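You operate a simulated robot arm through the tools that you are given. There is no shell and no other tool.

Carry out the task below with a simulated robot arm. There is one attempt and no reset: what you move stays moved.

JOB
Test the hardness of the orange pad on the hardness stand.
Fine: pad in the middle of the slide, slide in, height locked, then hold the load lever down till the meter reads, and let go.

Only the result counts: the job must be done as asked and must still hold three seconds after the hand-in. Knocking over, shifting, dropping, spilling or breaking anything else fails it.

ROBOT AND FRAMES
A 7-joint arm with a two-finger parallel gripper, fixed in place. Base frame: the origin is on the floor under the middle of its stand, x ahead of it, y to its left, z up; the work surface is at about z = 0.76. Readings come in m, degrees, newtons and seconds.
With the tool pointing down near the work surface it reaches from about 0.2 to 0.68 m from the base axis. Its first joint turns from -66.0 to 66.0 degrees. Payload 2.4 kg.
Tool frame: the origin (TCP) lies between the finger pads and is the grasp point; the fingertips stand 0.03 m ahead of it; z points along the fingers, y is the line along which they close. Largest opening 0.094 m; finger width 0.028, thickness 0.01; the body of the gripper, 0.05 by 0.096 m, starts 0.055 m behind the TCP.
Orientation is that of the tool frame in the base frame, as a unit quaternion [x, y, z, w]. With the fingers straight down and closing along the base's y, the tool's x points along the base's -x, its y along +y and its z along -z.

CONTROLS
- The arm moves only by the tool move_arm. Its argument "deltas" is a list of rows, each a list of 7 numbers: the opening, from 0 (shut) to 1 (fully open), then the shift along the tool's x, y, z in m, then the turn, a rotation vector about the tool's x, y, z in degrees. In form: [[hand, dx, dy, dz, wx, wy, wz], ...]. A call has 1 to 20 rows; each row is the pose to reach, as a shift and turn from the pose commanded when the call began, along the tool's axes at that moment. A row lasts 0.2 s, in which the tool goes at most 0.05 m and 8.6 degrees; a call with a longer step from one row to the next is refused whole, and so is a gripper value outside its range. A pose out of reach is approached as far as the arm can. The call stops where the force on the tool passes 80 N (or 10 N more than at its start, if that is more) or the arm is blocked; 0.2 s more then pass. Each finger travels about 0.153 m/s and halts on what it meets, pressing with about 40 N; the grip force reading is that of the motor and also rises with nothing between the fingers. The clock runs only during rows and for 0.2 s after the last one: add rows that repeat a pose to give the fingers time. It gives the time, the measured TCP pose, the force on the tool (base axes), the opening and the grip force at its end, in the units of the frame above (readings bear some noise), with the torque about the TCP (base axes, N m) and any sound that the robot's microphone picked up.
- Cameras (640 x 400 px; columns grow to the right, rows downward): "scene" is fixed at [0.0438, 0.477, 1.4529]; the picture's right is [-0.71, -0.70, 0.00], its down [-0.34, 0.34, -0.88] and it looks along [0.61, -0.62, -0.48] (base axes); focal length 276 px, centre (320, 200). "wrist" rides on the gripper at [0.076, 0.014, -0.102] in the tool frame; the picture's right is [-0.18, 0.98, 0.00], its down [-0.75, -0.14, -0.64] and it looks along [-0.63, -0.12, 0.77] (tool axes); focal length 243 px, centre (320, 200). There is no depth. A picture from a camera that has moved, and an enlarged one, comes with that camera's place and axes in the base frame and with its lens.
- grab_frame(camera): a new picture of that camera. No time passes.
- zoom(camera, box): a new picture of the part [left, top, right, bottom] of that camera's present view, enlarged. No time passes.
- sign_off(): hands the job in; it is judged then, once.

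Nothing tells you positions but the pictures and the camera data. Unless the task says otherwise, let go and move clear before handing in.

The tools are called after "Call:" by a JSON object that holds its "name" and its "arguments". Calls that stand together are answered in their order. move_arm: Moves the arm, as the interface text tells. Its arguments: {"type":"object","properties":{"deltas":{"type":"array","items":{"type":"array","items":{"type":"number"}}}},"required":["deltas"]} The other tools are called the same way: grab_frame (camera) takes a picture; zoom (camera, box) takes an enlarged picture of a part of a camera's view; sign_off () hands the job in.

At the start:

```text
time: 0.0
tcp_pos: [0.3028, -0.1904, 1.3478]
orientation: [0.0, 1.0, 0.0, 0.001]
ft_force: [-0.2, 0.4, -0.1]
ft_torque: [0.02, -0.02, -0.01]
opening: 0.094
gripper_force: 0.0
```

scene: 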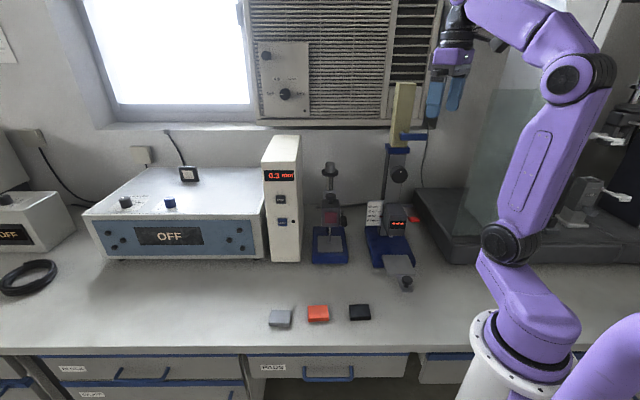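
wrist: 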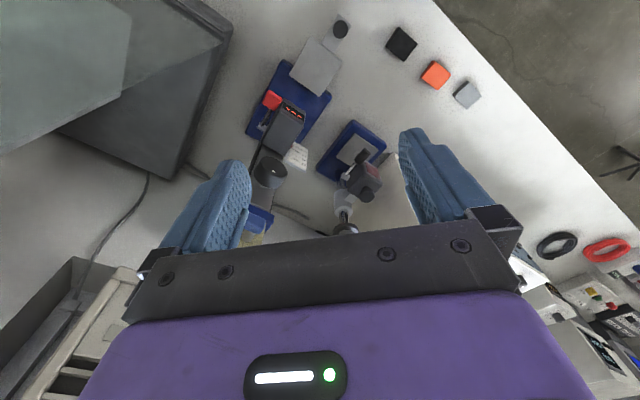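

I see three small pads (grey, orange, black) on the bench and two stands with blue bases, one of them having a slide with a knob and a red display. I'll look closer first before moving.

Call:
{"name": "zoom", "arguments": {"camera": "scene", "box": [340, 70, 460, 300]}}

Call:
{"name": "zoom", "arguments": {"camera": "scene", "box": [250, 130, 450, 330]}}

Call:
{"name": "zoom", "arguments": {"camera": "wrist", "box": [220, 0, 500, 240]}}

```text
1.74 times, centred on (400, 185) of scene
camera zoom: at [0.0438, 0.477, 1.4529], right [-0.71, -0.7, 0.0], down [-0.34, 0.34, -0.88], along [0.61, -0.62, -0.48], focal length 480 px, centre (181, 226)
```

zoom: 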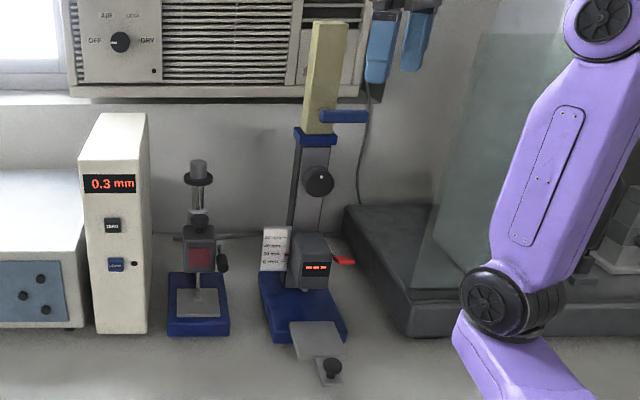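

```text
2.00 times, centred on (350, 230) of scene
camera zoom: at [0.0438, 0.477, 1.4529], right [-0.71, -0.7, 0.0], down [-0.34, 0.34, -0.88], along [0.61, -0.62, -0.48], focal length 552 px, centre (260, 140)
```

zoom: 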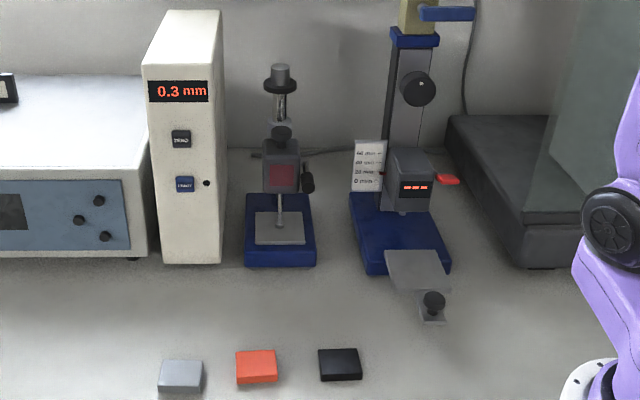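

```text
1.67 times, centred on (360, 120) of wrist
camera zoom: at [0.2268, -0.1759, 1.4504], right [0.18, 0.98, 0.0], down [0.75, -0.14, 0.64], along [0.63, -0.12, -0.77], focal length 404 px, centre (253, 333)
```

zoom: 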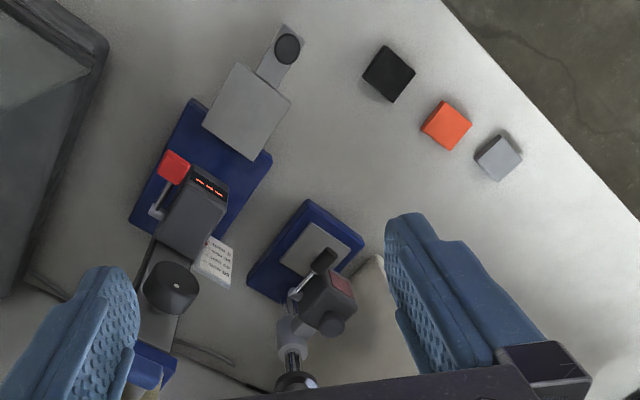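

The right-hand blue stand has a slide with a knob, a meter showing "---", a red lever, a column with a knob and blue lever, so it looks like the hardness stand. I'll zoom in on its details and the card.

Call:
{"name": "zoom", "arguments": {"camera": "scene", "box": [355, 190, 435, 240]}}

Call:
{"name": "zoom", "arguments": {"camera": "scene", "box": [360, 75, 460, 200]}}

Call:
{"name": "zoom", "arguments": {"camera": "wrist", "box": [240, 60, 320, 180]}}

Call:
{"name": "zoom", "arguments": {"camera": "scene", "box": [300, 150, 360, 270]}}

Call:
{"name": "zoom", "arguments": {"camera": "scene", "box": [355, 235, 435, 300]}}

Call:
{"name": "zoom", "arguments": {"camera": "scene", "box": [260, 290, 380, 335]}}

```text
8.00 times, centred on (395, 215) of scene
camera zoom: at [0.0438, 0.477, 1.4529], right [-0.71, -0.7, 0.0], down [-0.34, 0.34, -0.88], along [0.61, -0.62, -0.48], focal length 2209 px, centre (-280, 80)
```

zoom: 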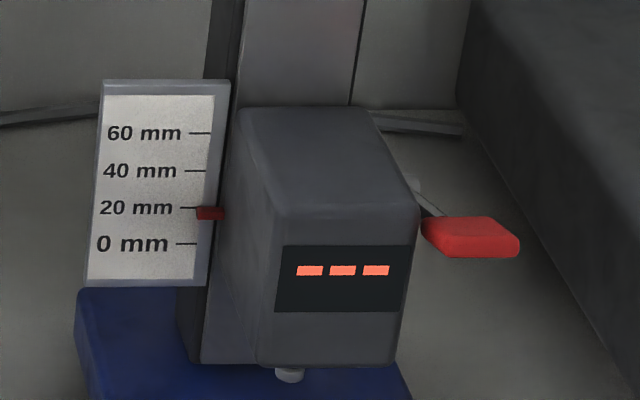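

```text
3.20 times, centred on (410, 138) of scene
camera zoom: at [0.0438, 0.477, 1.4529], right [-0.71, -0.7, 0.0], down [-0.34, 0.34, -0.88], along [0.61, -0.62, -0.48], focal length 884 px, centre (32, 400)
```

zoom: 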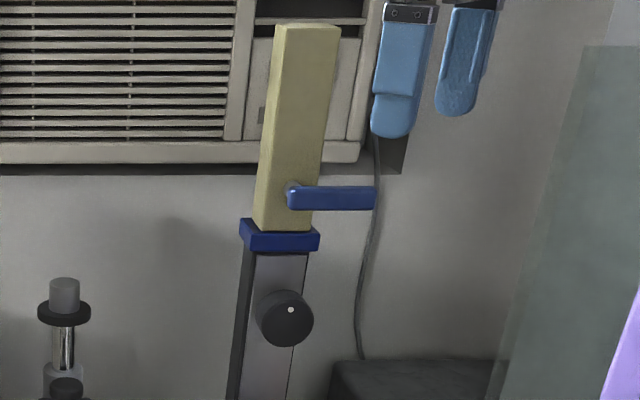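

```text
3.33 times, centred on (280, 120) of wrist
camera zoom: at [0.2268, -0.1759, 1.4504], right [0.18, 0.98, 0.0], down [0.75, -0.14, 0.64], along [0.63, -0.12, -0.77], focal length 809 px, centre (453, 467)
```

zoom: 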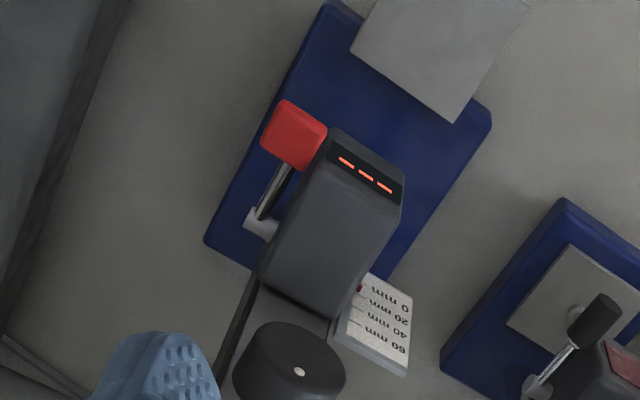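

```text
3.33 times, centred on (330, 210) of scene
camera zoom: at [0.0438, 0.477, 1.4529], right [-0.71, -0.7, 0.0], down [-0.34, 0.34, -0.88], along [0.61, -0.62, -0.48], focal length 920 px, centre (287, 167)
```

zoom: 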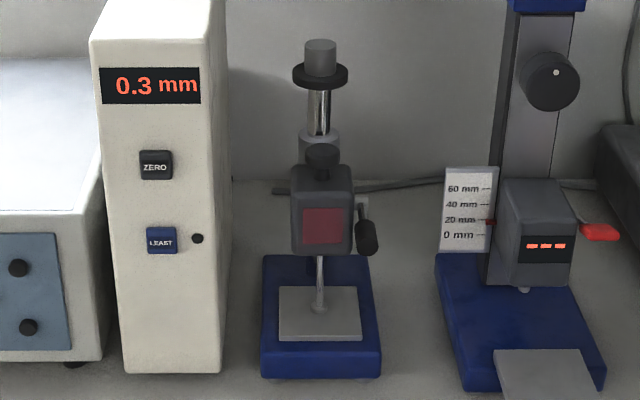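

```text
6.15 times, centred on (395, 268) of scene
camera zoom: at [0.0438, 0.477, 1.4529], right [-0.71, -0.7, 0.0], down [-0.34, 0.34, -0.88], along [0.61, -0.62, -0.48], focal length 1699 px, centre (-142, -215)
```

zoom: 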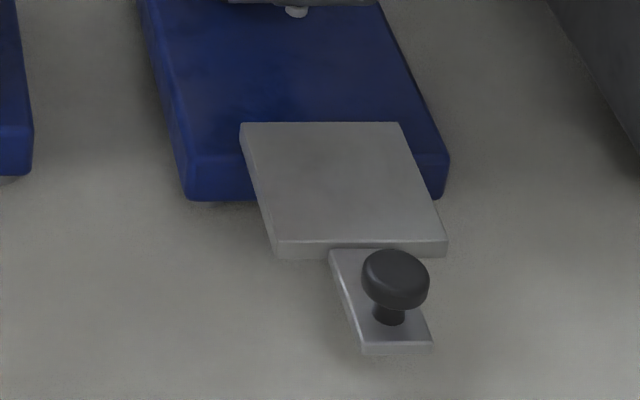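

```text
5.33 times, centred on (320, 312) of scene
camera zoom: at [0.0438, 0.477, 1.4529], right [-0.71, -0.7, 0.0], down [-0.34, 0.34, -0.88], along [0.61, -0.62, -0.48], focal length 1472 px, centre (320, -400)
```

zoom: 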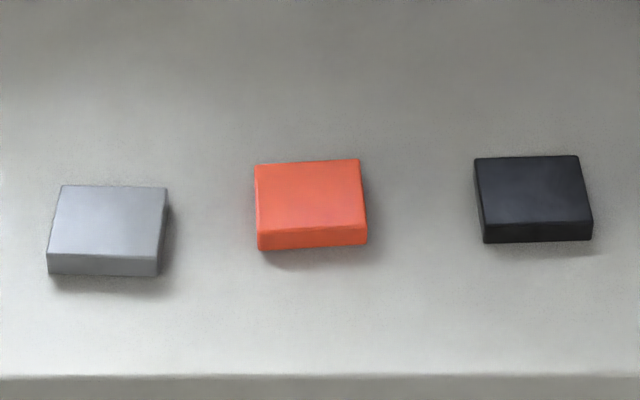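

The right stand has a mm scale with its red pointer just under 20 mm, a black height knob, a blue lever up on a yellow block, and a red paddle on the head. I'll turn the wrist toward the stand (about 43° from the base axes) and lower it a little to see the mechanism closely.

Call:
{"name": "move_arm", "arguments": {"deltas": [[1, 0, 0.003, 0.04, 0, 0, 7.2], [1, 0, 0.006, 0.08, 0, 0, 14.4], [1, 0, 0.01, 0.12, 0, 0, 21.6], [1, 0, 0.013, 0.16, 0, 0, 28.8], [1, 0, 0.016, 0.2, 0, 0, 36], [1, 0, 0.02, 0.24, 0, 0, 43], [1, 0, 0.02, 0.24, 0, 0, 43]]}}

Call:
{"name": "grab_frame", "arguments": {"camera": "wrist"}}

Call:
{"name": "grab_frame", "arguments": {"camera": "scene"}}

```text
time: 1.6
tcp_pos: [0.3021, -0.1719, 1.1051]
orientation: [0.368, 0.93, 0.0, -0.001]
ft_force: [-0.3, -0.4, -0.1]
ft_torque: [0.03, -0.05, 0.02]
opening: 0.094
gripper_force: 0.2
```

```text
taken
camera wrist: at [0.2566, -0.108, 1.209], right [0.81, 0.59, 0.0], down [0.45, -0.62, 0.64], along [0.38, -0.52, -0.77], focal length 243 px, centre (320, 200)
```

wrist: 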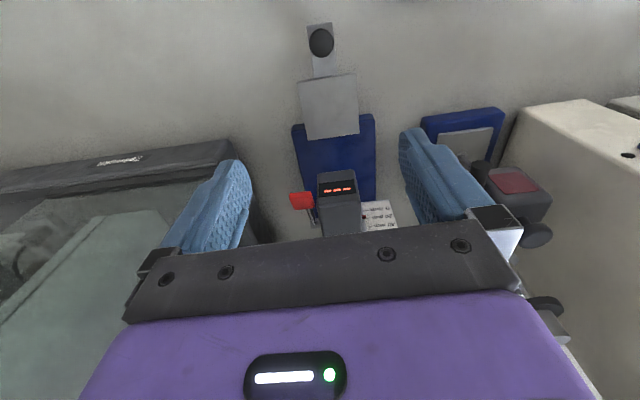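

```text
taken
```

scene: 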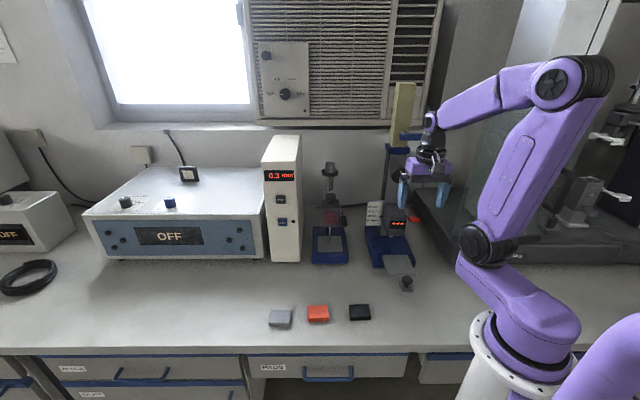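

The view confirms the slide is pulled out toward the front (plate around [0.354, -0.215], top about z 0.81, knob around [0.285, -0.145]). I'll zoom in on the head and on the top of the stand.

Call:
{"name": "zoom", "arguments": {"camera": "wrist", "box": [270, 10, 410, 240]}}

Call:
{"name": "zoom", "arguments": {"camera": "wrist", "box": [280, 150, 400, 240]}}

Call:
{"name": "zoom", "arguments": {"camera": "scene", "box": [375, 125, 445, 195]}}

```text
1.74 times, centred on (340, 125) of wrist
camera zoom: at [0.2566, -0.108, 1.209], right [0.81, 0.59, 0.0], down [0.45, -0.62, 0.64], along [0.38, -0.52, -0.77], focal length 422 px, centre (285, 330)
```

zoom: 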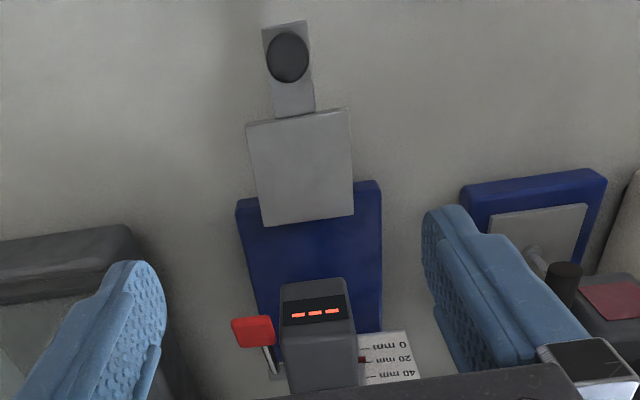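

```text
4.44 times, centred on (340, 195) of wrist
camera zoom: at [0.2566, -0.108, 1.209], right [0.81, 0.59, 0.0], down [0.45, -0.62, 0.64], along [0.38, -0.52, -0.77], focal length 1078 px, centre (231, 222)
```

zoom: 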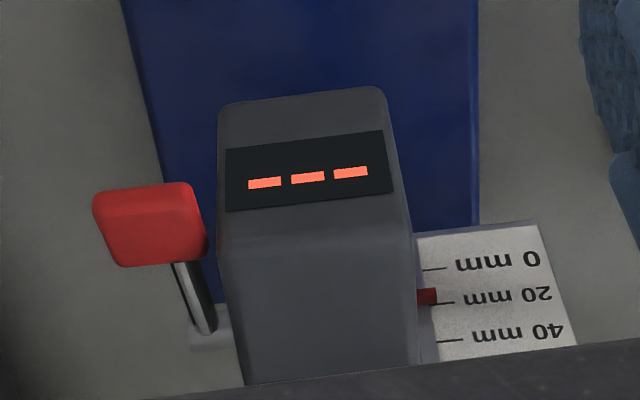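

```text
5.71 times, centred on (410, 160) of scene
camera zoom: at [0.0438, 0.477, 1.4529], right [-0.71, -0.7, 0.0], down [-0.34, 0.34, -0.88], along [0.61, -0.62, -0.48], focal length 1578 px, centre (-194, 429)
```

zoom: 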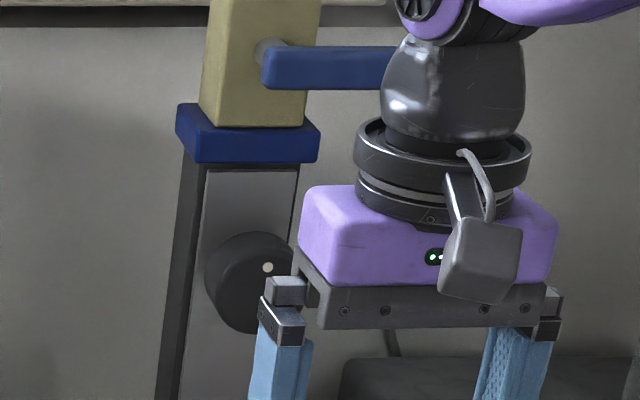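

The red paddle sits on a rod on the head's side and the blue lever sits on the yellow block at the column top; I need to tell which is the lock and which is the load lever. I'll tilt the wrist so its camera looks nearly level at the stand's upper part.

Call:
{"name": "move_arm", "arguments": {"deltas": [[1, 0, 0, -0.012, 0, -7.5, 0], [1, 0, 0, -0.025, 0, -15, 0], [1, 0, 0, -0.037, 0, -22.5, 0], [1, 0, 0, -0.05, 0, -30, 0], [1, 0, 0, -0.062, 0, -37.5, 0], [1, 0, 0, -0.075, 0, -45, 0], [1, 0, 0, -0.087, 0, -52.5, 0], [1, 0, 0, -0.1, 0, -60, 0], [1, 0, 0, -0.1, 0, -60, 0]]}}

Call:
{"name": "grab_frame", "arguments": {"camera": "wrist"}}

Call:
{"name": "grab_frame", "arguments": {"camera": "scene"}}

```text
time: 3.6
tcp_pos: [0.3043, -0.1687, 1.2066]
orientation: [0.317, 0.806, -0.183, 0.465]
ft_force: [-0.1, 0.4, 0.1]
ft_torque: [0.0, 0.02, -0.01]
opening: 0.094
gripper_force: 0.1
out of reach, approached as far as the arm can: row 7, 8
```

```text
taken
camera wrist: at [0.2209, -0.0725, 1.1929], right [0.74, 0.66, 0.16], down [-0.23, 0.02, 0.97], along [0.64, -0.75, 0.16], focal length 243 px, centre (320, 200)
```

wrist: 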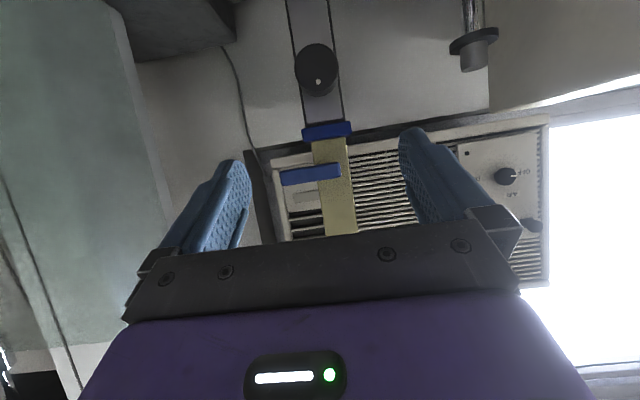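

```text
taken
```

scene: 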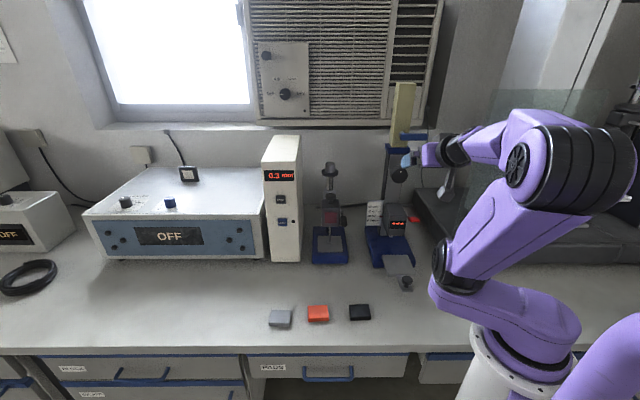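

Call:
{"name": "zoom", "arguments": {"camera": "wrist", "box": [240, 0, 400, 240]}}

Call:
{"name": "zoom", "arguments": {"camera": "wrist", "box": [260, 100, 380, 240]}}

Call:
{"name": "zoom", "arguments": {"camera": "scene", "box": [370, 190, 440, 240]}}

```text
1.67 times, centred on (320, 120) of wrist
camera zoom: at [0.2209, -0.0725, 1.1929], right [0.74, 0.66, 0.16], down [-0.23, 0.02, 0.97], along [0.64, -0.75, 0.16], focal length 404 px, centre (320, 333)
```

zoom: 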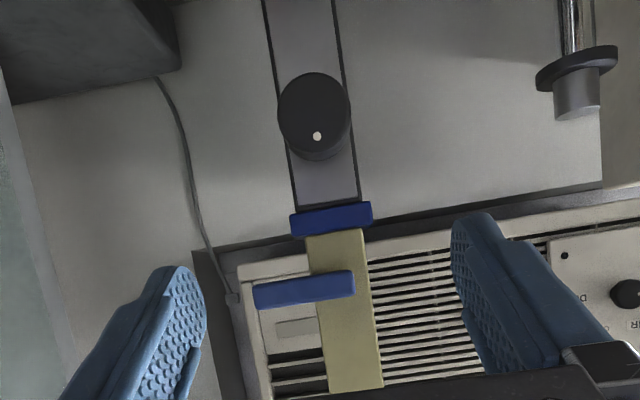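

```text
2.86 times, centred on (320, 170) of wrist
camera zoom: at [0.2209, -0.0725, 1.1929], right [0.74, 0.66, 0.16], down [-0.23, 0.02, 0.97], along [0.64, -0.75, 0.16], focal length 693 px, centre (320, 286)
```

zoom: 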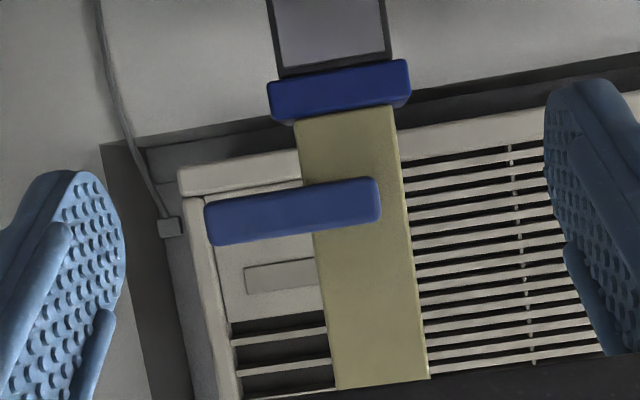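

```text
8.00 times, centred on (405, 215) of scene
camera zoom: at [0.0438, 0.477, 1.4529], right [-0.71, -0.7, 0.0], down [-0.34, 0.34, -0.88], along [0.61, -0.62, -0.48], focal length 2209 px, centre (-360, 80)
```

zoom: 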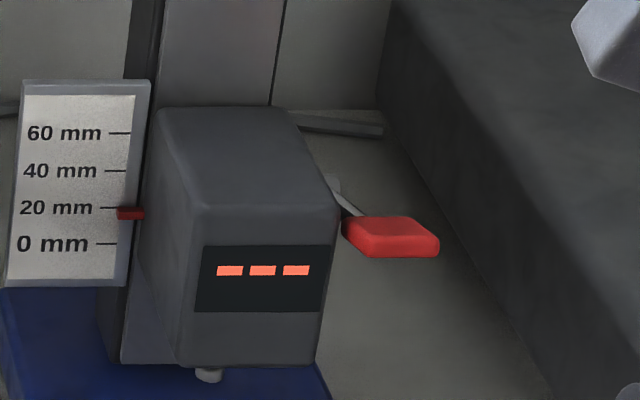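

The blue lever pivots on a yellow post at the column top (likely the height lock) and the red paddle on the head is likely the load lever. First I'll go above the orange pad (around [0.43, 0.085]) with the tool straight down and measure it.

Call:
{"name": "move_arm", "arguments": {"deltas": [[1, 0.0244, 0.0302, 0.0037, 0, 6.67, 0], [1, 0.0489, 0.0604, 0.0073, 0, 13.33, 0], [1, 0.0733, 0.0905, 0.011, 0, 20, 0], [1, 0.0978, 0.1207, 0.0147, 0, 26.67, 0], [1, 0.1222, 0.1509, 0.0183, 0, 33.33, 0], [1, 0.1467, 0.1811, 0.022, 0, 40, 0], [1, 0.1711, 0.2112, 0.0257, 0, 46.67, 0], [1, 0.1956, 0.2414, 0.0293, 0, 53.33, 0], [1, 0.22, 0.2716, 0.033, 0, 60, 0], [1, 0.22, 0.2716, 0.033, 0, 60, 0]]}}

Call:
{"name": "grab_frame", "arguments": {"camera": "wrist"}}

Call:
{"name": "grab_frame", "arguments": {"camera": "scene"}}

```text
time: 5.8
tcp_pos: [0.429, 0.0865, 1.0004]
orientation: [0.367, 0.93, 0.0, -0.001]
ft_force: [0.4, 0.1, -0.9]
ft_torque: [-0.01, 0.01, 0.01]
opening: 0.0941
gripper_force: 0.1
```

```text
taken
camera wrist: at [0.3827, 0.1479, 1.1028], right [0.81, 0.59, 0.0], down [0.46, -0.62, 0.64], along [0.38, -0.52, -0.77], focal length 243 px, centre (320, 200)
```

wrist: 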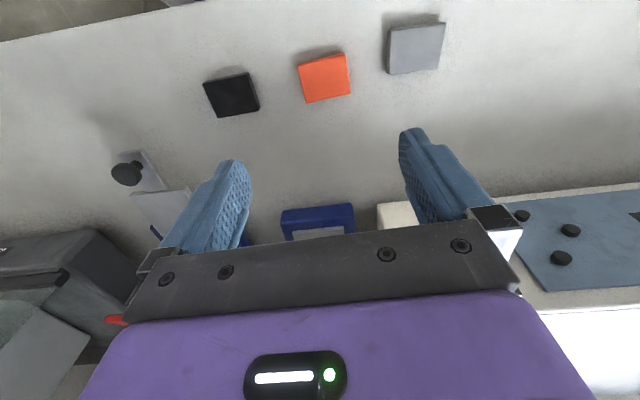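

```text
taken
```

scene: 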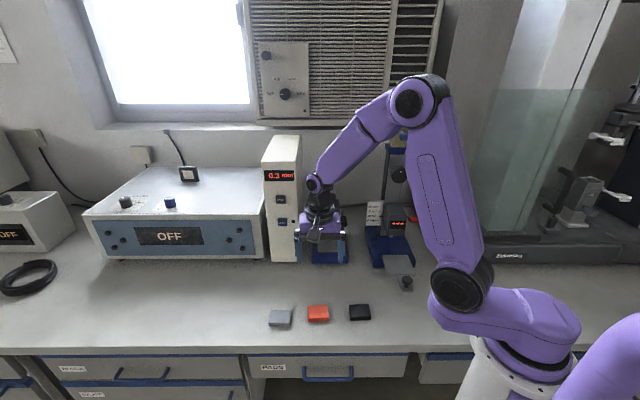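

Call:
{"name": "zoom", "arguments": {"camera": "wrist", "box": [285, 40, 365, 115]}}

Call:
{"name": "zoom", "arguments": {"camera": "scene", "box": [295, 295, 345, 330]}}

Call:
{"name": "zoom", "arguments": {"camera": "wrist", "box": [180, 0, 460, 130]}}

```text
5.33 times, centred on (325, 78) of wrist
camera zoom: at [0.3827, 0.1479, 1.1028], right [0.81, 0.59, 0.0], down [0.46, -0.62, 0.64], along [0.38, -0.52, -0.77], focal length 1294 px, centre (293, 853)
```

zoom: 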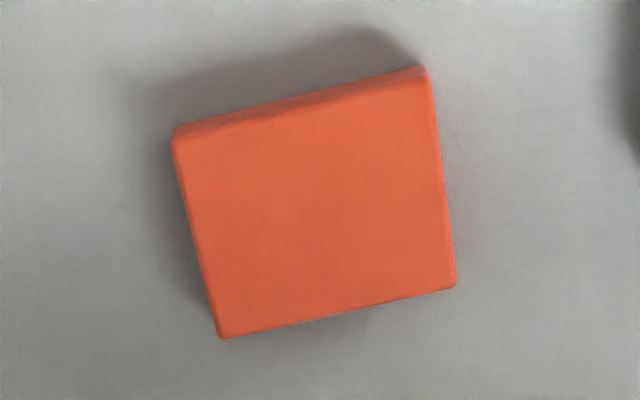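

```text
11.43 times, centred on (320, 312) of scene
camera zoom: at [0.0438, 0.477, 1.4529], right [-0.71, -0.7, 0.0], down [-0.34, 0.34, -0.88], along [0.61, -0.62, -0.48], focal length 3155 px, centre (320, -1086)
```

zoom: 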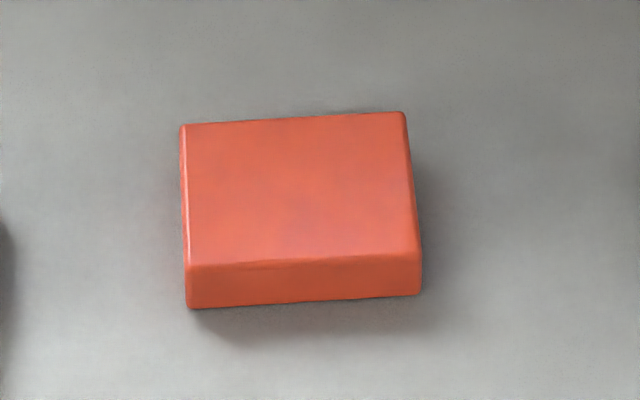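

```text
2.29 times, centred on (320, 65) of wrist
camera zoom: at [0.3827, 0.1479, 1.1028], right [0.81, 0.59, 0.0], down [0.46, -0.62, 0.64], along [0.38, -0.52, -0.77], focal length 555 px, centre (320, 509)
```

zoom: 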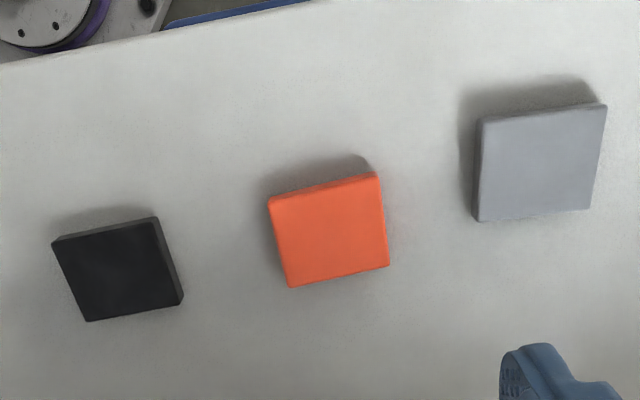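

The orange pad measures about 57 × 44 × 16 mm, centred near [0.433, 0.0875], its long side along about 49°, which nearly matches the finger closing direction. I'll rotate 2° and descend partway, then check again.

Call:
{"name": "move_arm", "arguments": {"deltas": [[1, -0.0022, 0.0034, 0.045, 0, 0, -2], [1, -0.0022, 0.0034, 0.09, 0, 0, -2], [1, -0.0022, 0.0034, 0.13, 0, 0, -2], [1, -0.0022, 0.0034, 0.15, 0, 0, -2], [1, -0.0022, 0.0034, 0.15, 0, 0, -2]]}}

Call:
{"name": "grab_frame", "arguments": {"camera": "wrist"}}

Call:
{"name": "zoom", "arguments": {"camera": "scene", "box": [260, 260, 380, 335]}}

```text
time: 7.0
tcp_pos: [0.4332, 0.0847, 0.8492]
orientation: [0.35, 0.937, 0.0, 0.0]
ft_force: [-0.3, 0.2, 1.1]
ft_torque: [0.02, 0.01, 0.02]
opening: 0.094
gripper_force: 0.0
```

```text
taken
camera wrist: at [0.3849, 0.1452, 0.9517], right [0.78, 0.62, 0.0], down [0.48, -0.6, 0.64], along [0.4, -0.5, -0.77], focal length 243 px, centre (320, 200)
```

wrist: 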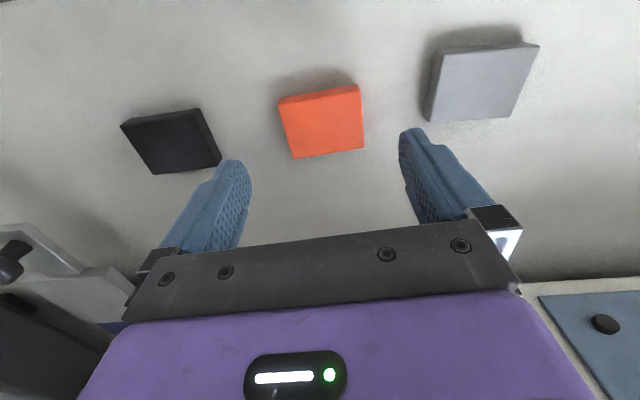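

```text
5.33 times, centred on (320, 298) of scene
camera zoom: at [0.0438, 0.477, 1.4529], right [-0.71, -0.7, 0.0], down [-0.34, 0.34, -0.88], along [0.61, -0.62, -0.48], focal length 1472 px, centre (320, -320)
```

zoom: 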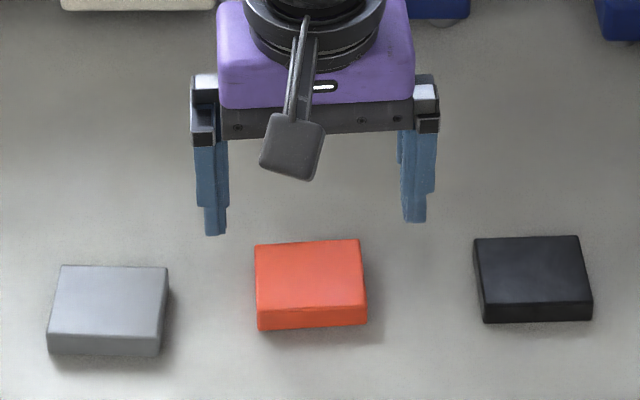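

The fingers straddle the pad symmetrically. I'll descend so the fingertips are just above the bench and close on the pad.

Call:
{"name": "move_arm", "arguments": {"deltas": [[1, 0.002, 0.0015, 0.03, 0, 0, 0], [1, 0.002, 0.0015, 0.05, 0, 0, 0], [1, 0.002, 0.0015, 0.055, 0, 0, 0], [1, 0.002, 0.0015, 0.055, 0, 0, 0]]}}

Call:
{"name": "grab_frame", "arguments": {"camera": "wrist"}}

Call:
{"name": "zoom", "arguments": {"camera": "scene", "box": [260, 260, 380, 335]}}

```text
time: 8.0
tcp_pos: [0.4319, 0.0878, 0.7946]
orientation: [0.349, 0.937, 0.0, 0.0]
ft_force: [0.3, 0.5, 0.0]
ft_torque: [-0.02, 0.0, -0.01]
opening: 0.0941
gripper_force: 0.1
```

```text
taken
camera wrist: at [0.3845, 0.149, 0.8983], right [0.78, 0.62, 0.0], down [0.48, -0.6, 0.64], along [0.4, -0.5, -0.77], focal length 243 px, centre (320, 200)
```

wrist: 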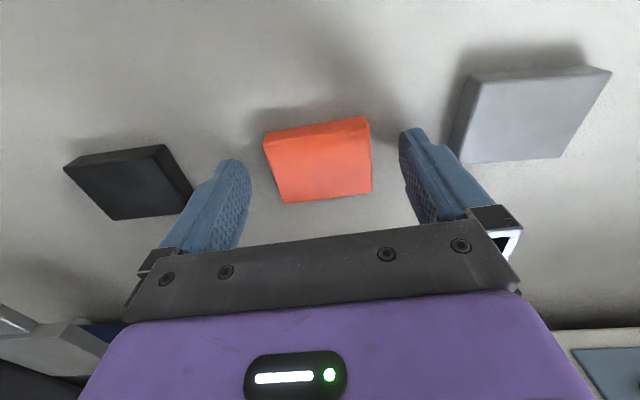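

```text
5.33 times, centred on (320, 298) of scene
camera zoom: at [0.0438, 0.477, 1.4529], right [-0.71, -0.7, 0.0], down [-0.34, 0.34, -0.88], along [0.61, -0.62, -0.48], focal length 1472 px, centre (320, -320)
```

zoom: 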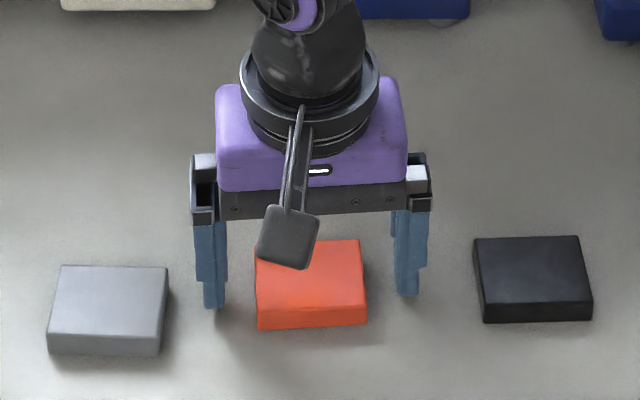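

The pad sits centred under the tool. Closing the fingers now.

Call:
{"name": "move_arm", "arguments": {"deltas": [[0.85, 0, 0, 0, 0, 0, 0], [0.7, 0, 0, 0, 0, 0, 0], [0.6, 0, 0, 0, 0, 0, 0], [0.5, 0, 0, 0, 0, 0, 0], [0.45, 0, 0, 0, 0, 0, 0], [0.45, 0, 0, 0, 0, 0, 0]]}}

Call:
{"name": "grab_frame", "arguments": {"camera": "wrist"}}

```text
time: 9.4
tcp_pos: [0.4331, 0.0877, 0.7956]
orientation: [0.35, 0.937, 0.0, 0.0]
ft_force: [0.5, 0.1, 1.0]
ft_torque: [0.0, 0.03, 0.0]
opening: 0.0588
gripper_force: 39.9
```

```text
taken
camera wrist: at [0.3844, 0.149, 0.8985], right [0.78, 0.62, 0.0], down [0.48, -0.6, 0.64], along [0.4, -0.5, -0.77], focal length 243 px, centre (320, 200)
```

wrist: 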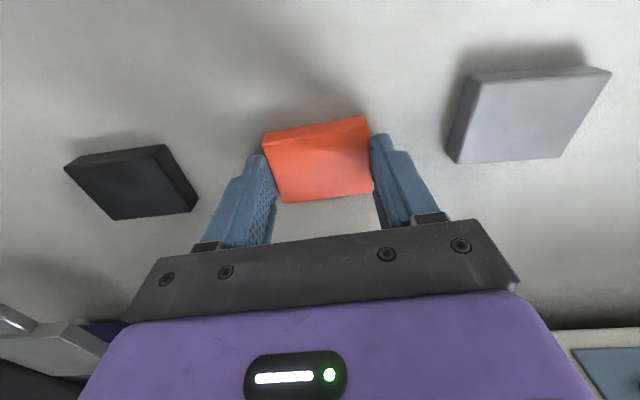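

The pad is gripped (opening 0.0588 m, 40 N). I'll lift it straight up and check that it's held.

Call:
{"name": "move_arm", "arguments": {"deltas": [[0.45, 0, 0, -0.02, 0, 0, 0], [0.45, 0, 0, -0.06, 0, 0, 0], [0.45, 0, 0, -0.1, 0, 0, 0], [0.45, 0, 0, -0.135, 0, 0, 0], [0.45, 0, 0, -0.135, 0, 0, 0]]}}

Call:
{"name": "grab_frame", "arguments": {"camera": "wrist"}}

Call:
{"name": "grab_frame", "arguments": {"camera": "scene"}}

```text
time: 10.6
tcp_pos: [0.4305, 0.0882, 0.9299]
orientation: [0.35, 0.937, 0.0, 0.0]
ft_force: [0.1, 0.4, -0.7]
ft_torque: [0.04, 0.01, 0.01]
opening: 0.0588
gripper_force: 40.5
```

```text
taken
camera wrist: at [0.383, 0.1481, 1.0329], right [0.78, 0.62, 0.0], down [0.48, -0.6, 0.64], along [0.4, -0.5, -0.77], focal length 243 px, centre (320, 200)
```

wrist: 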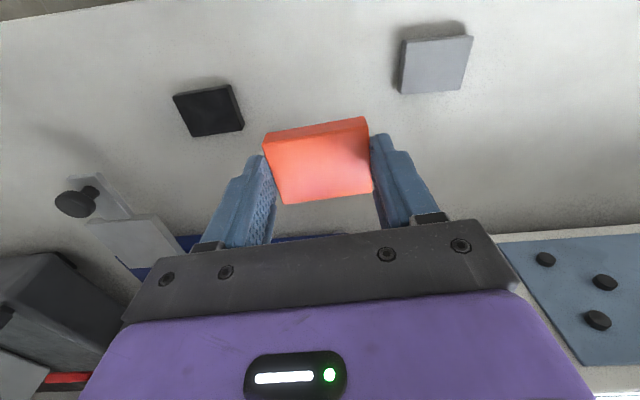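

```text
taken
```

scene: 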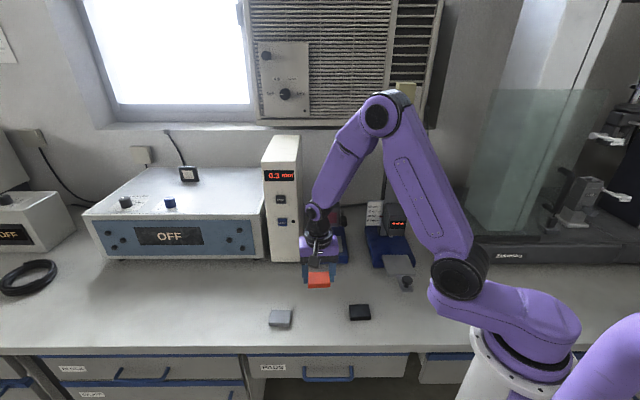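

The pad is held firmly. Now I'll carry it over the slide plate centre near [0.354, -0.215], aligning to 45°.

Call:
{"name": "move_arm", "arguments": {"deltas": [[0.45, -0.0174, -0.035, 0, 0, 0, 0.5], [0.45, -0.0349, -0.07, 0, 0, 0, 1], [0.45, -0.0523, -0.1051, 0, 0, 0, 1.5], [0.45, -0.0698, -0.1402, 0, 0, 0, 2], [0.45, -0.0872, -0.1752, 0, 0, 0, 2.5], [0.45, -0.1046, -0.2102, 0, 0, 0, 3], [0.45, -0.1221, -0.2453, 0, 0, 0, 3.5], [0.45, -0.1395, -0.2803, 0, 0, 0, 4], [0.45, -0.1395, -0.2803, 0, 0, 0, 4]]}}

Call:
{"name": "grab_frame", "arguments": {"camera": "wrist"}}

Call:
{"name": "grab_frame", "arguments": {"camera": "scene"}}

Call:
{"name": "zoom", "arguments": {"camera": "scene", "box": [345, 190, 455, 300]}}

```text
time: 12.6
tcp_pos: [0.3542, -0.2153, 0.9307]
orientation: [0.383, 0.924, 0.0, 0.0]
ft_force: [0.2, -0.1, 0.0]
ft_torque: [-0.01, -0.02, 0.01]
opening: 0.059
gripper_force: 40.2
```

```text
taken
camera wrist: at [0.3098, -0.1508, 1.0336], right [0.83, 0.56, 0.0], down [0.43, -0.63, 0.64], along [0.36, -0.53, -0.77], focal length 243 px, centre (320, 200)
```

wrist: 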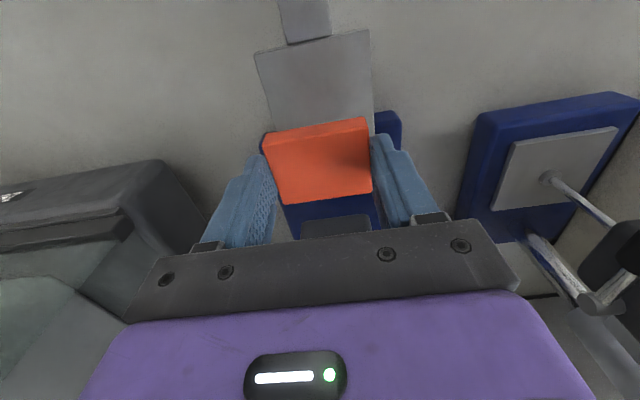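

```text
taken
```

scene: 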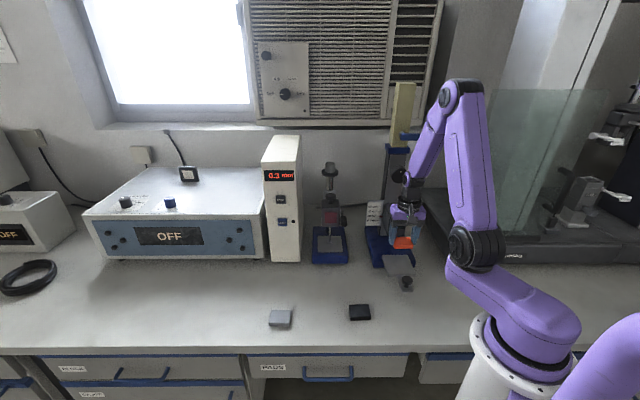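

```text
3.64 times, centred on (400, 245) of scene
camera zoom: at [0.0438, 0.477, 1.4529], right [-0.71, -0.7, 0.0], down [-0.34, 0.34, -0.88], along [0.61, -0.62, -0.48], focal length 1004 px, centre (29, 36)
```

zoom: 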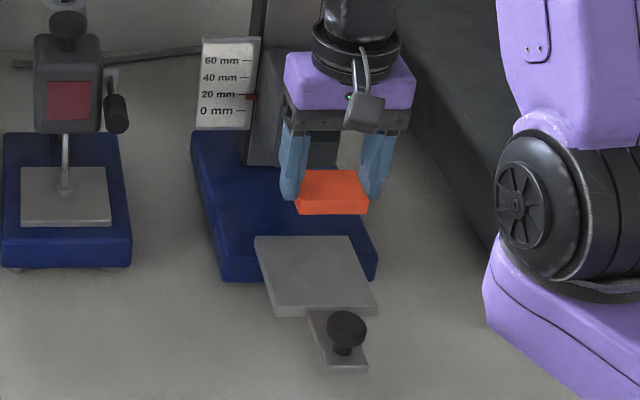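

The pad is above the plate; from the wrist picture the plate centre is about 4 mm nearer the front than the tool. I'll shift that and lower to roughly 15 mm above the plate, then check.

Call:
{"name": "move_arm", "arguments": {"deltas": [[0.45, 0.004, 0.0005, 0.03, 0, 0, 0], [0.45, 0.004, 0.0005, 0.055, 0, 0, 0], [0.45, 0.004, 0.0005, 0.068, 0, 0, 0], [0.45, 0.004, 0.0005, 0.068, 0, 0, 0]]}}

Call:
{"name": "grab_frame", "arguments": {"camera": "wrist"}}

Call:
{"name": "zoom", "arguments": {"camera": "scene", "box": [360, 225, 440, 295]}}

Call:
{"name": "zoom", "arguments": {"camera": "wrist", "box": [220, 0, 420, 220]}}

```text
time: 13.6
tcp_pos: [0.3519, -0.2128, 0.8617]
orientation: [0.382, 0.924, 0.0, -0.001]
ft_force: [-0.2, 0.4, -0.4]
ft_torque: [0.04, 0.01, 0.02]
opening: 0.0589
gripper_force: 39.9
```

```text
taken
camera wrist: at [0.3076, -0.1486, 0.9658], right [0.83, 0.56, 0.0], down [0.43, -0.63, 0.64], along [0.36, -0.53, -0.77], focal length 243 px, centre (320, 200)
```

wrist: 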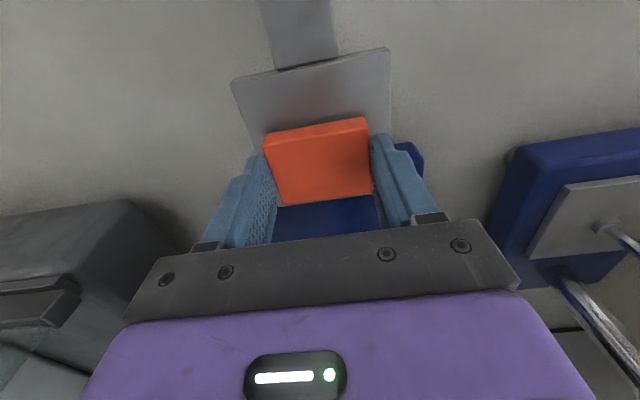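

```text
5.71 times, centred on (400, 260) of scene
camera zoom: at [0.0438, 0.477, 1.4529], right [-0.71, -0.7, 0.0], down [-0.34, 0.34, -0.88], along [0.61, -0.62, -0.48], focal length 1578 px, centre (-137, -143)
```

zoom: 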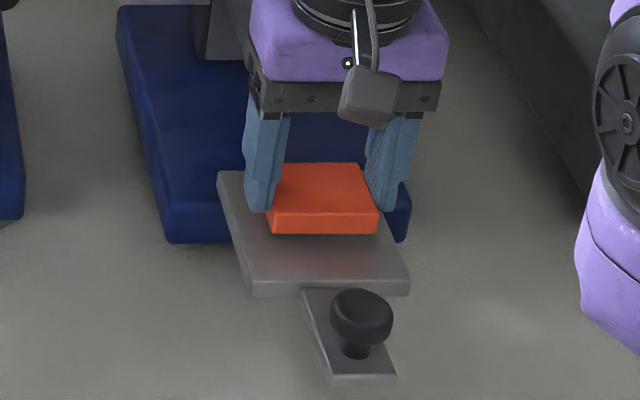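

```text
1.82 times, centred on (320, 110) of wrist
camera zoom: at [0.3076, -0.1486, 0.9658], right [0.83, 0.56, 0.0], down [0.43, -0.63, 0.64], along [0.36, -0.53, -0.77], focal length 441 px, centre (320, 364)
```

zoom: 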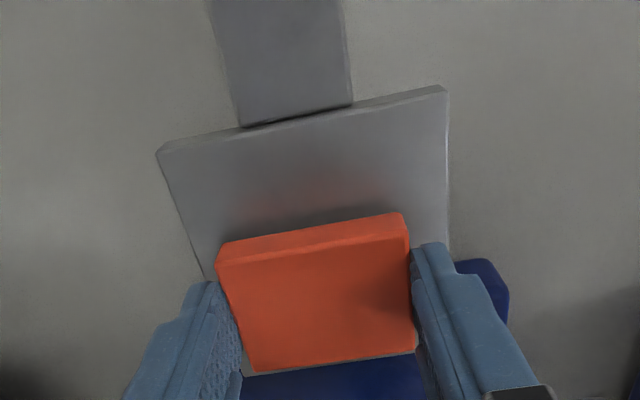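

The pad is centred within a millimetre or two over the plate. I'll lower in small steps and watch the force for contact.

Call:
{"name": "move_arm", "arguments": {"deltas": [[0.45, 0, 0, 0.006, 0, 0, 0], [0.45, 0, 0, 0.011, 0, 0, 0], [0.45, 0, 0, 0.011, 0, 0, 0]]}}

Call:
{"name": "zoom", "arguments": {"camera": "scene", "box": [360, 225, 440, 295]}}

```text
time: 14.4
tcp_pos: [0.3533, -0.2135, 0.8539]
orientation: [0.383, 0.924, -0.001, 0.003]
ft_force: [-1.4, -2.1, 54.9]
ft_torque: [-0.23, -0.02, -0.05]
opening: 0.0591
gripper_force: 40.4
```

```text
5.71 times, centred on (400, 260) of scene
camera zoom: at [0.0431, 0.4773, 1.4528], right [-0.71, -0.7, 0.0], down [-0.34, 0.34, -0.88], along [0.61, -0.62, -0.48], focal length 1578 px, centre (-137, -143)
```

zoom: 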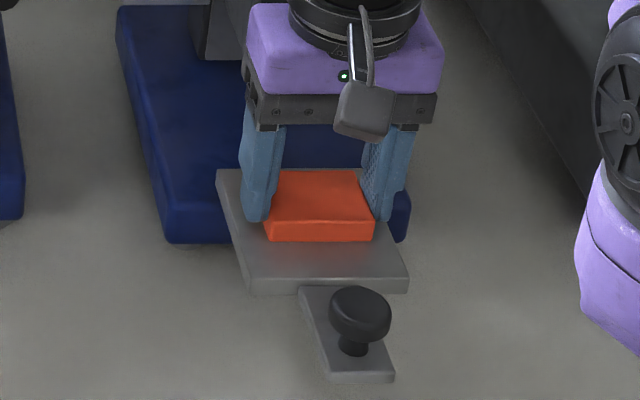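

Contact at tool height about 0.854 (plate top about z 0.819), pressing harder than needed. I'll back off a few millimetres to relieve the force.

Call:
{"name": "move_arm", "arguments": {"deltas": [[0.45, 0, 0, -0.003, 0, 0, 0], [0.45, 0, 0, -0.003, 0, 0, 0]]}}

```text
time: 15.0
tcp_pos: [0.35, -0.2111, 0.8538]
orientation: [0.383, 0.924, 0.0, -0.002]
ft_force: [1.7, -1.7, 3.0]
ft_torque: [-0.03, -0.14, -0.01]
opening: 0.0589
gripper_force: 40.2
```

Force is down to about 3 N, the pad rests on the plate. Opening the fingers.

Call:
{"name": "move_arm", "arguments": {"deltas": [[0.63, 0, 0, 0, 0, 0, 0], [0.7, 0, 0, 0, 0, 0, 0], [0.85, 0, 0, 0, 0, 0, 0], [0.95, 0, 0, 0, 0, 0, 0], [0.95, 0, 0, 0, 0, 0, 0]]}}

Call:
{"name": "grab_frame", "arguments": {"camera": "wrist"}}

Call:
{"name": "zoom", "arguments": {"camera": "scene", "box": [360, 225, 440, 295]}}

```text
time: 16.2
tcp_pos: [0.3515, -0.2131, 0.855]
orientation: [0.383, 0.924, 0.0, 0.0]
ft_force: [0.0, 0.7, -0.1]
ft_torque: [0.0, -0.02, 0.01]
opening: 0.0893
gripper_force: 0.1
```

```text
taken
camera wrist: at [0.3079, -0.1485, 0.9577], right [0.83, 0.56, 0.0], down [0.43, -0.63, 0.64], along [0.36, -0.53, -0.77], focal length 243 px, centre (320, 200)
```

wrist: 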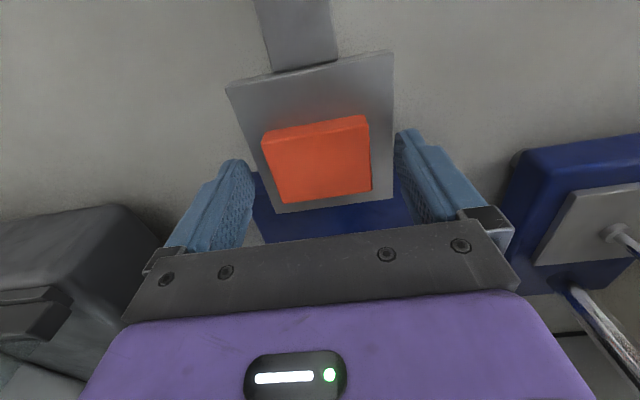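

```text
5.71 times, centred on (400, 260) of scene
camera zoom: at [0.0438, 0.477, 1.4529], right [-0.71, -0.7, 0.0], down [-0.34, 0.34, -0.88], along [0.61, -0.62, -0.48], focal length 1578 px, centre (-137, -143)
```

zoom: 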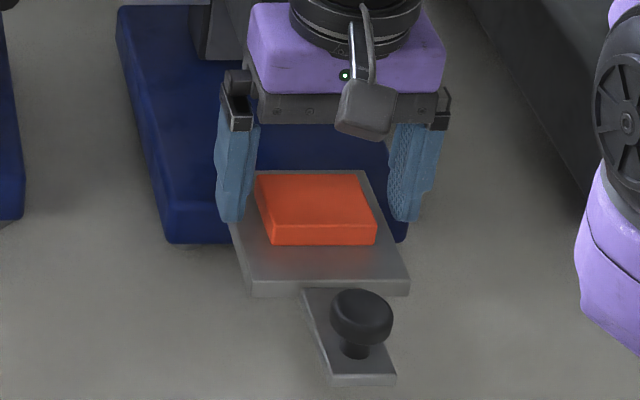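

The pad is on the plate and released. I'll check its centring on the plate with enlarged views before retreating.

Call:
{"name": "zoom", "arguments": {"camera": "wrist", "box": [220, 40, 400, 220]}}

Call:
{"name": "zoom", "arguments": {"camera": "scene", "box": [380, 245, 420, 280]}}

```text
2.22 times, centred on (310, 130) of wrist
camera zoom: at [0.3079, -0.1485, 0.9577], right [0.83, 0.56, 0.0], down [0.43, -0.63, 0.64], along [0.36, -0.53, -0.77], focal length 539 px, centre (342, 356)
```

zoom: 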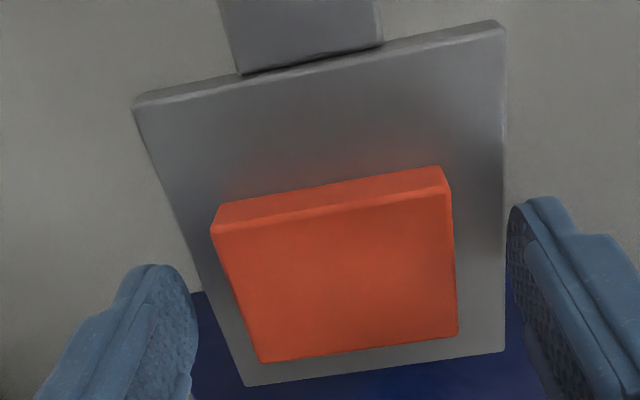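

```text
11.43 times, centred on (400, 262) of scene
camera zoom: at [0.0438, 0.477, 1.4529], right [-0.71, -0.7, 0.0], down [-0.34, 0.34, -0.88], along [0.61, -0.62, -0.48], focal length 3155 px, centre (-594, -514)
```

zoom: 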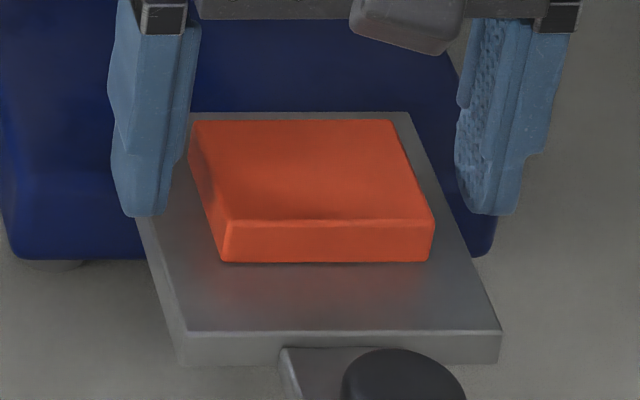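

The pad sits about 3 mm too far back and 2–3 mm to one side of the plate's middle. I'll regrip, lift a few millimetres, correct and set it down again.

Call:
{"name": "move_arm", "arguments": {"deltas": [[0.7, 0, 0, 0, 0, 0, 0], [0.5, 0, 0, 0, 0, 0, 0], [0.45, 0, 0, 0, 0, 0, 0], [0.45, 0, 0, 0, 0, 0, 0], [0.45, 0, 0, -0.005, 0, 0, 0], [0.45, 0.0032, 0.0025, -0.005, 0, 0, 0], [0.45, 0.0032, 0.0025, -0.005, 0, 0, 0], [0.45, 0.0032, 0.0025, -0.001, 0, 0, 0], [0.45, 0.0032, 0.0025, 0, 0, 0, 0], [0.45, 0.0032, 0.0025, 0, 0, 0, 0]]}}

```text
time: 18.4
tcp_pos: [0.3504, -0.2081, 0.8549]
orientation: [0.383, 0.924, 0.0, 0.001]
ft_force: [-0.3, 0.1, 20.7]
ft_torque: [0.05, 0.17, 0.02]
opening: 0.059
gripper_force: 39.9
```

Call:
{"name": "move_arm", "arguments": {"deltas": [[0.45, 0, 0, -0.001, 0, 0, 0], [0.45, 0, 0, -0.001, 0, 0, 0], [0.63, 0, 0, -0.001, 0, 0, 0], [0.7, 0, 0, -0.001, 0, 0, 0], [0.85, 0, 0, -0.001, 0, 0, 0], [1.0, 0, 0, -0.001, 0, 0, 0], [1.0, 0, 0, -0.001, 0, 0, 0], [1.0, 0, 0, -0.02, 0, 0, 0], [1.0, 0, 0, -0.06, 0, 0, 0], [1.0, 0, 0, -0.1, 0, 0, 0], [1.0, 0, 0, -0.1, 0, 0, 0]]}}

Call:
{"name": "grab_frame", "arguments": {"camera": "wrist"}}

Call:
{"name": "zoom", "arguments": {"camera": "wrist", "box": [240, 0, 400, 160]}}

Call:
{"name": "zoom", "arguments": {"camera": "scene", "box": [360, 190, 440, 295]}}

```text
time: 20.8
tcp_pos: [0.3493, -0.2093, 0.9565]
orientation: [0.383, 0.924, 0.001, -0.001]
ft_force: [0.3, -0.3, -0.1]
ft_torque: [0.05, -0.02, -0.03]
opening: 0.0941
gripper_force: 0.1
```

```text
taken
camera wrist: at [0.3057, -0.1444, 1.0592], right [0.83, 0.56, 0.0], down [0.43, -0.63, 0.64], along [0.36, -0.53, -0.77], focal length 243 px, centre (320, 200)
```

wrist: 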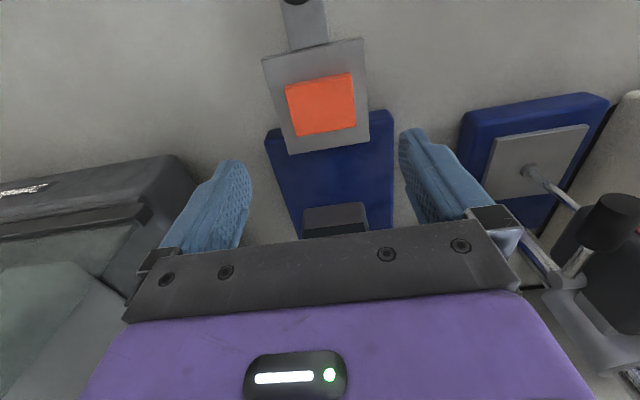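

```text
2.50 times, centred on (320, 80) of wrist
camera zoom: at [0.3057, -0.1444, 1.0592], right [0.83, 0.56, 0.0], down [0.43, -0.63, 0.64], along [0.36, -0.53, -0.77], focal length 606 px, centre (320, 500)
```

zoom: 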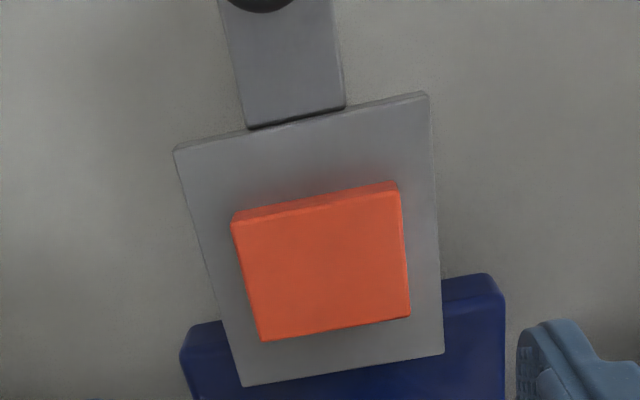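

```text
3.81 times, centred on (400, 242) of scene
camera zoom: at [0.0438, 0.477, 1.4529], right [-0.71, -0.7, 0.0], down [-0.34, 0.34, -0.88], along [0.61, -0.62, -0.48], focal length 1052 px, centre (15, 38)
```

zoom: 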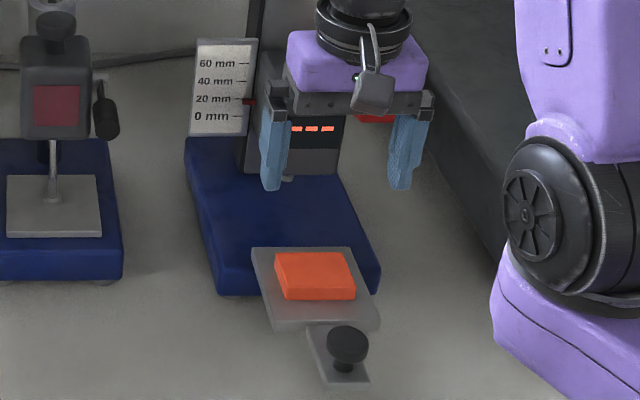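

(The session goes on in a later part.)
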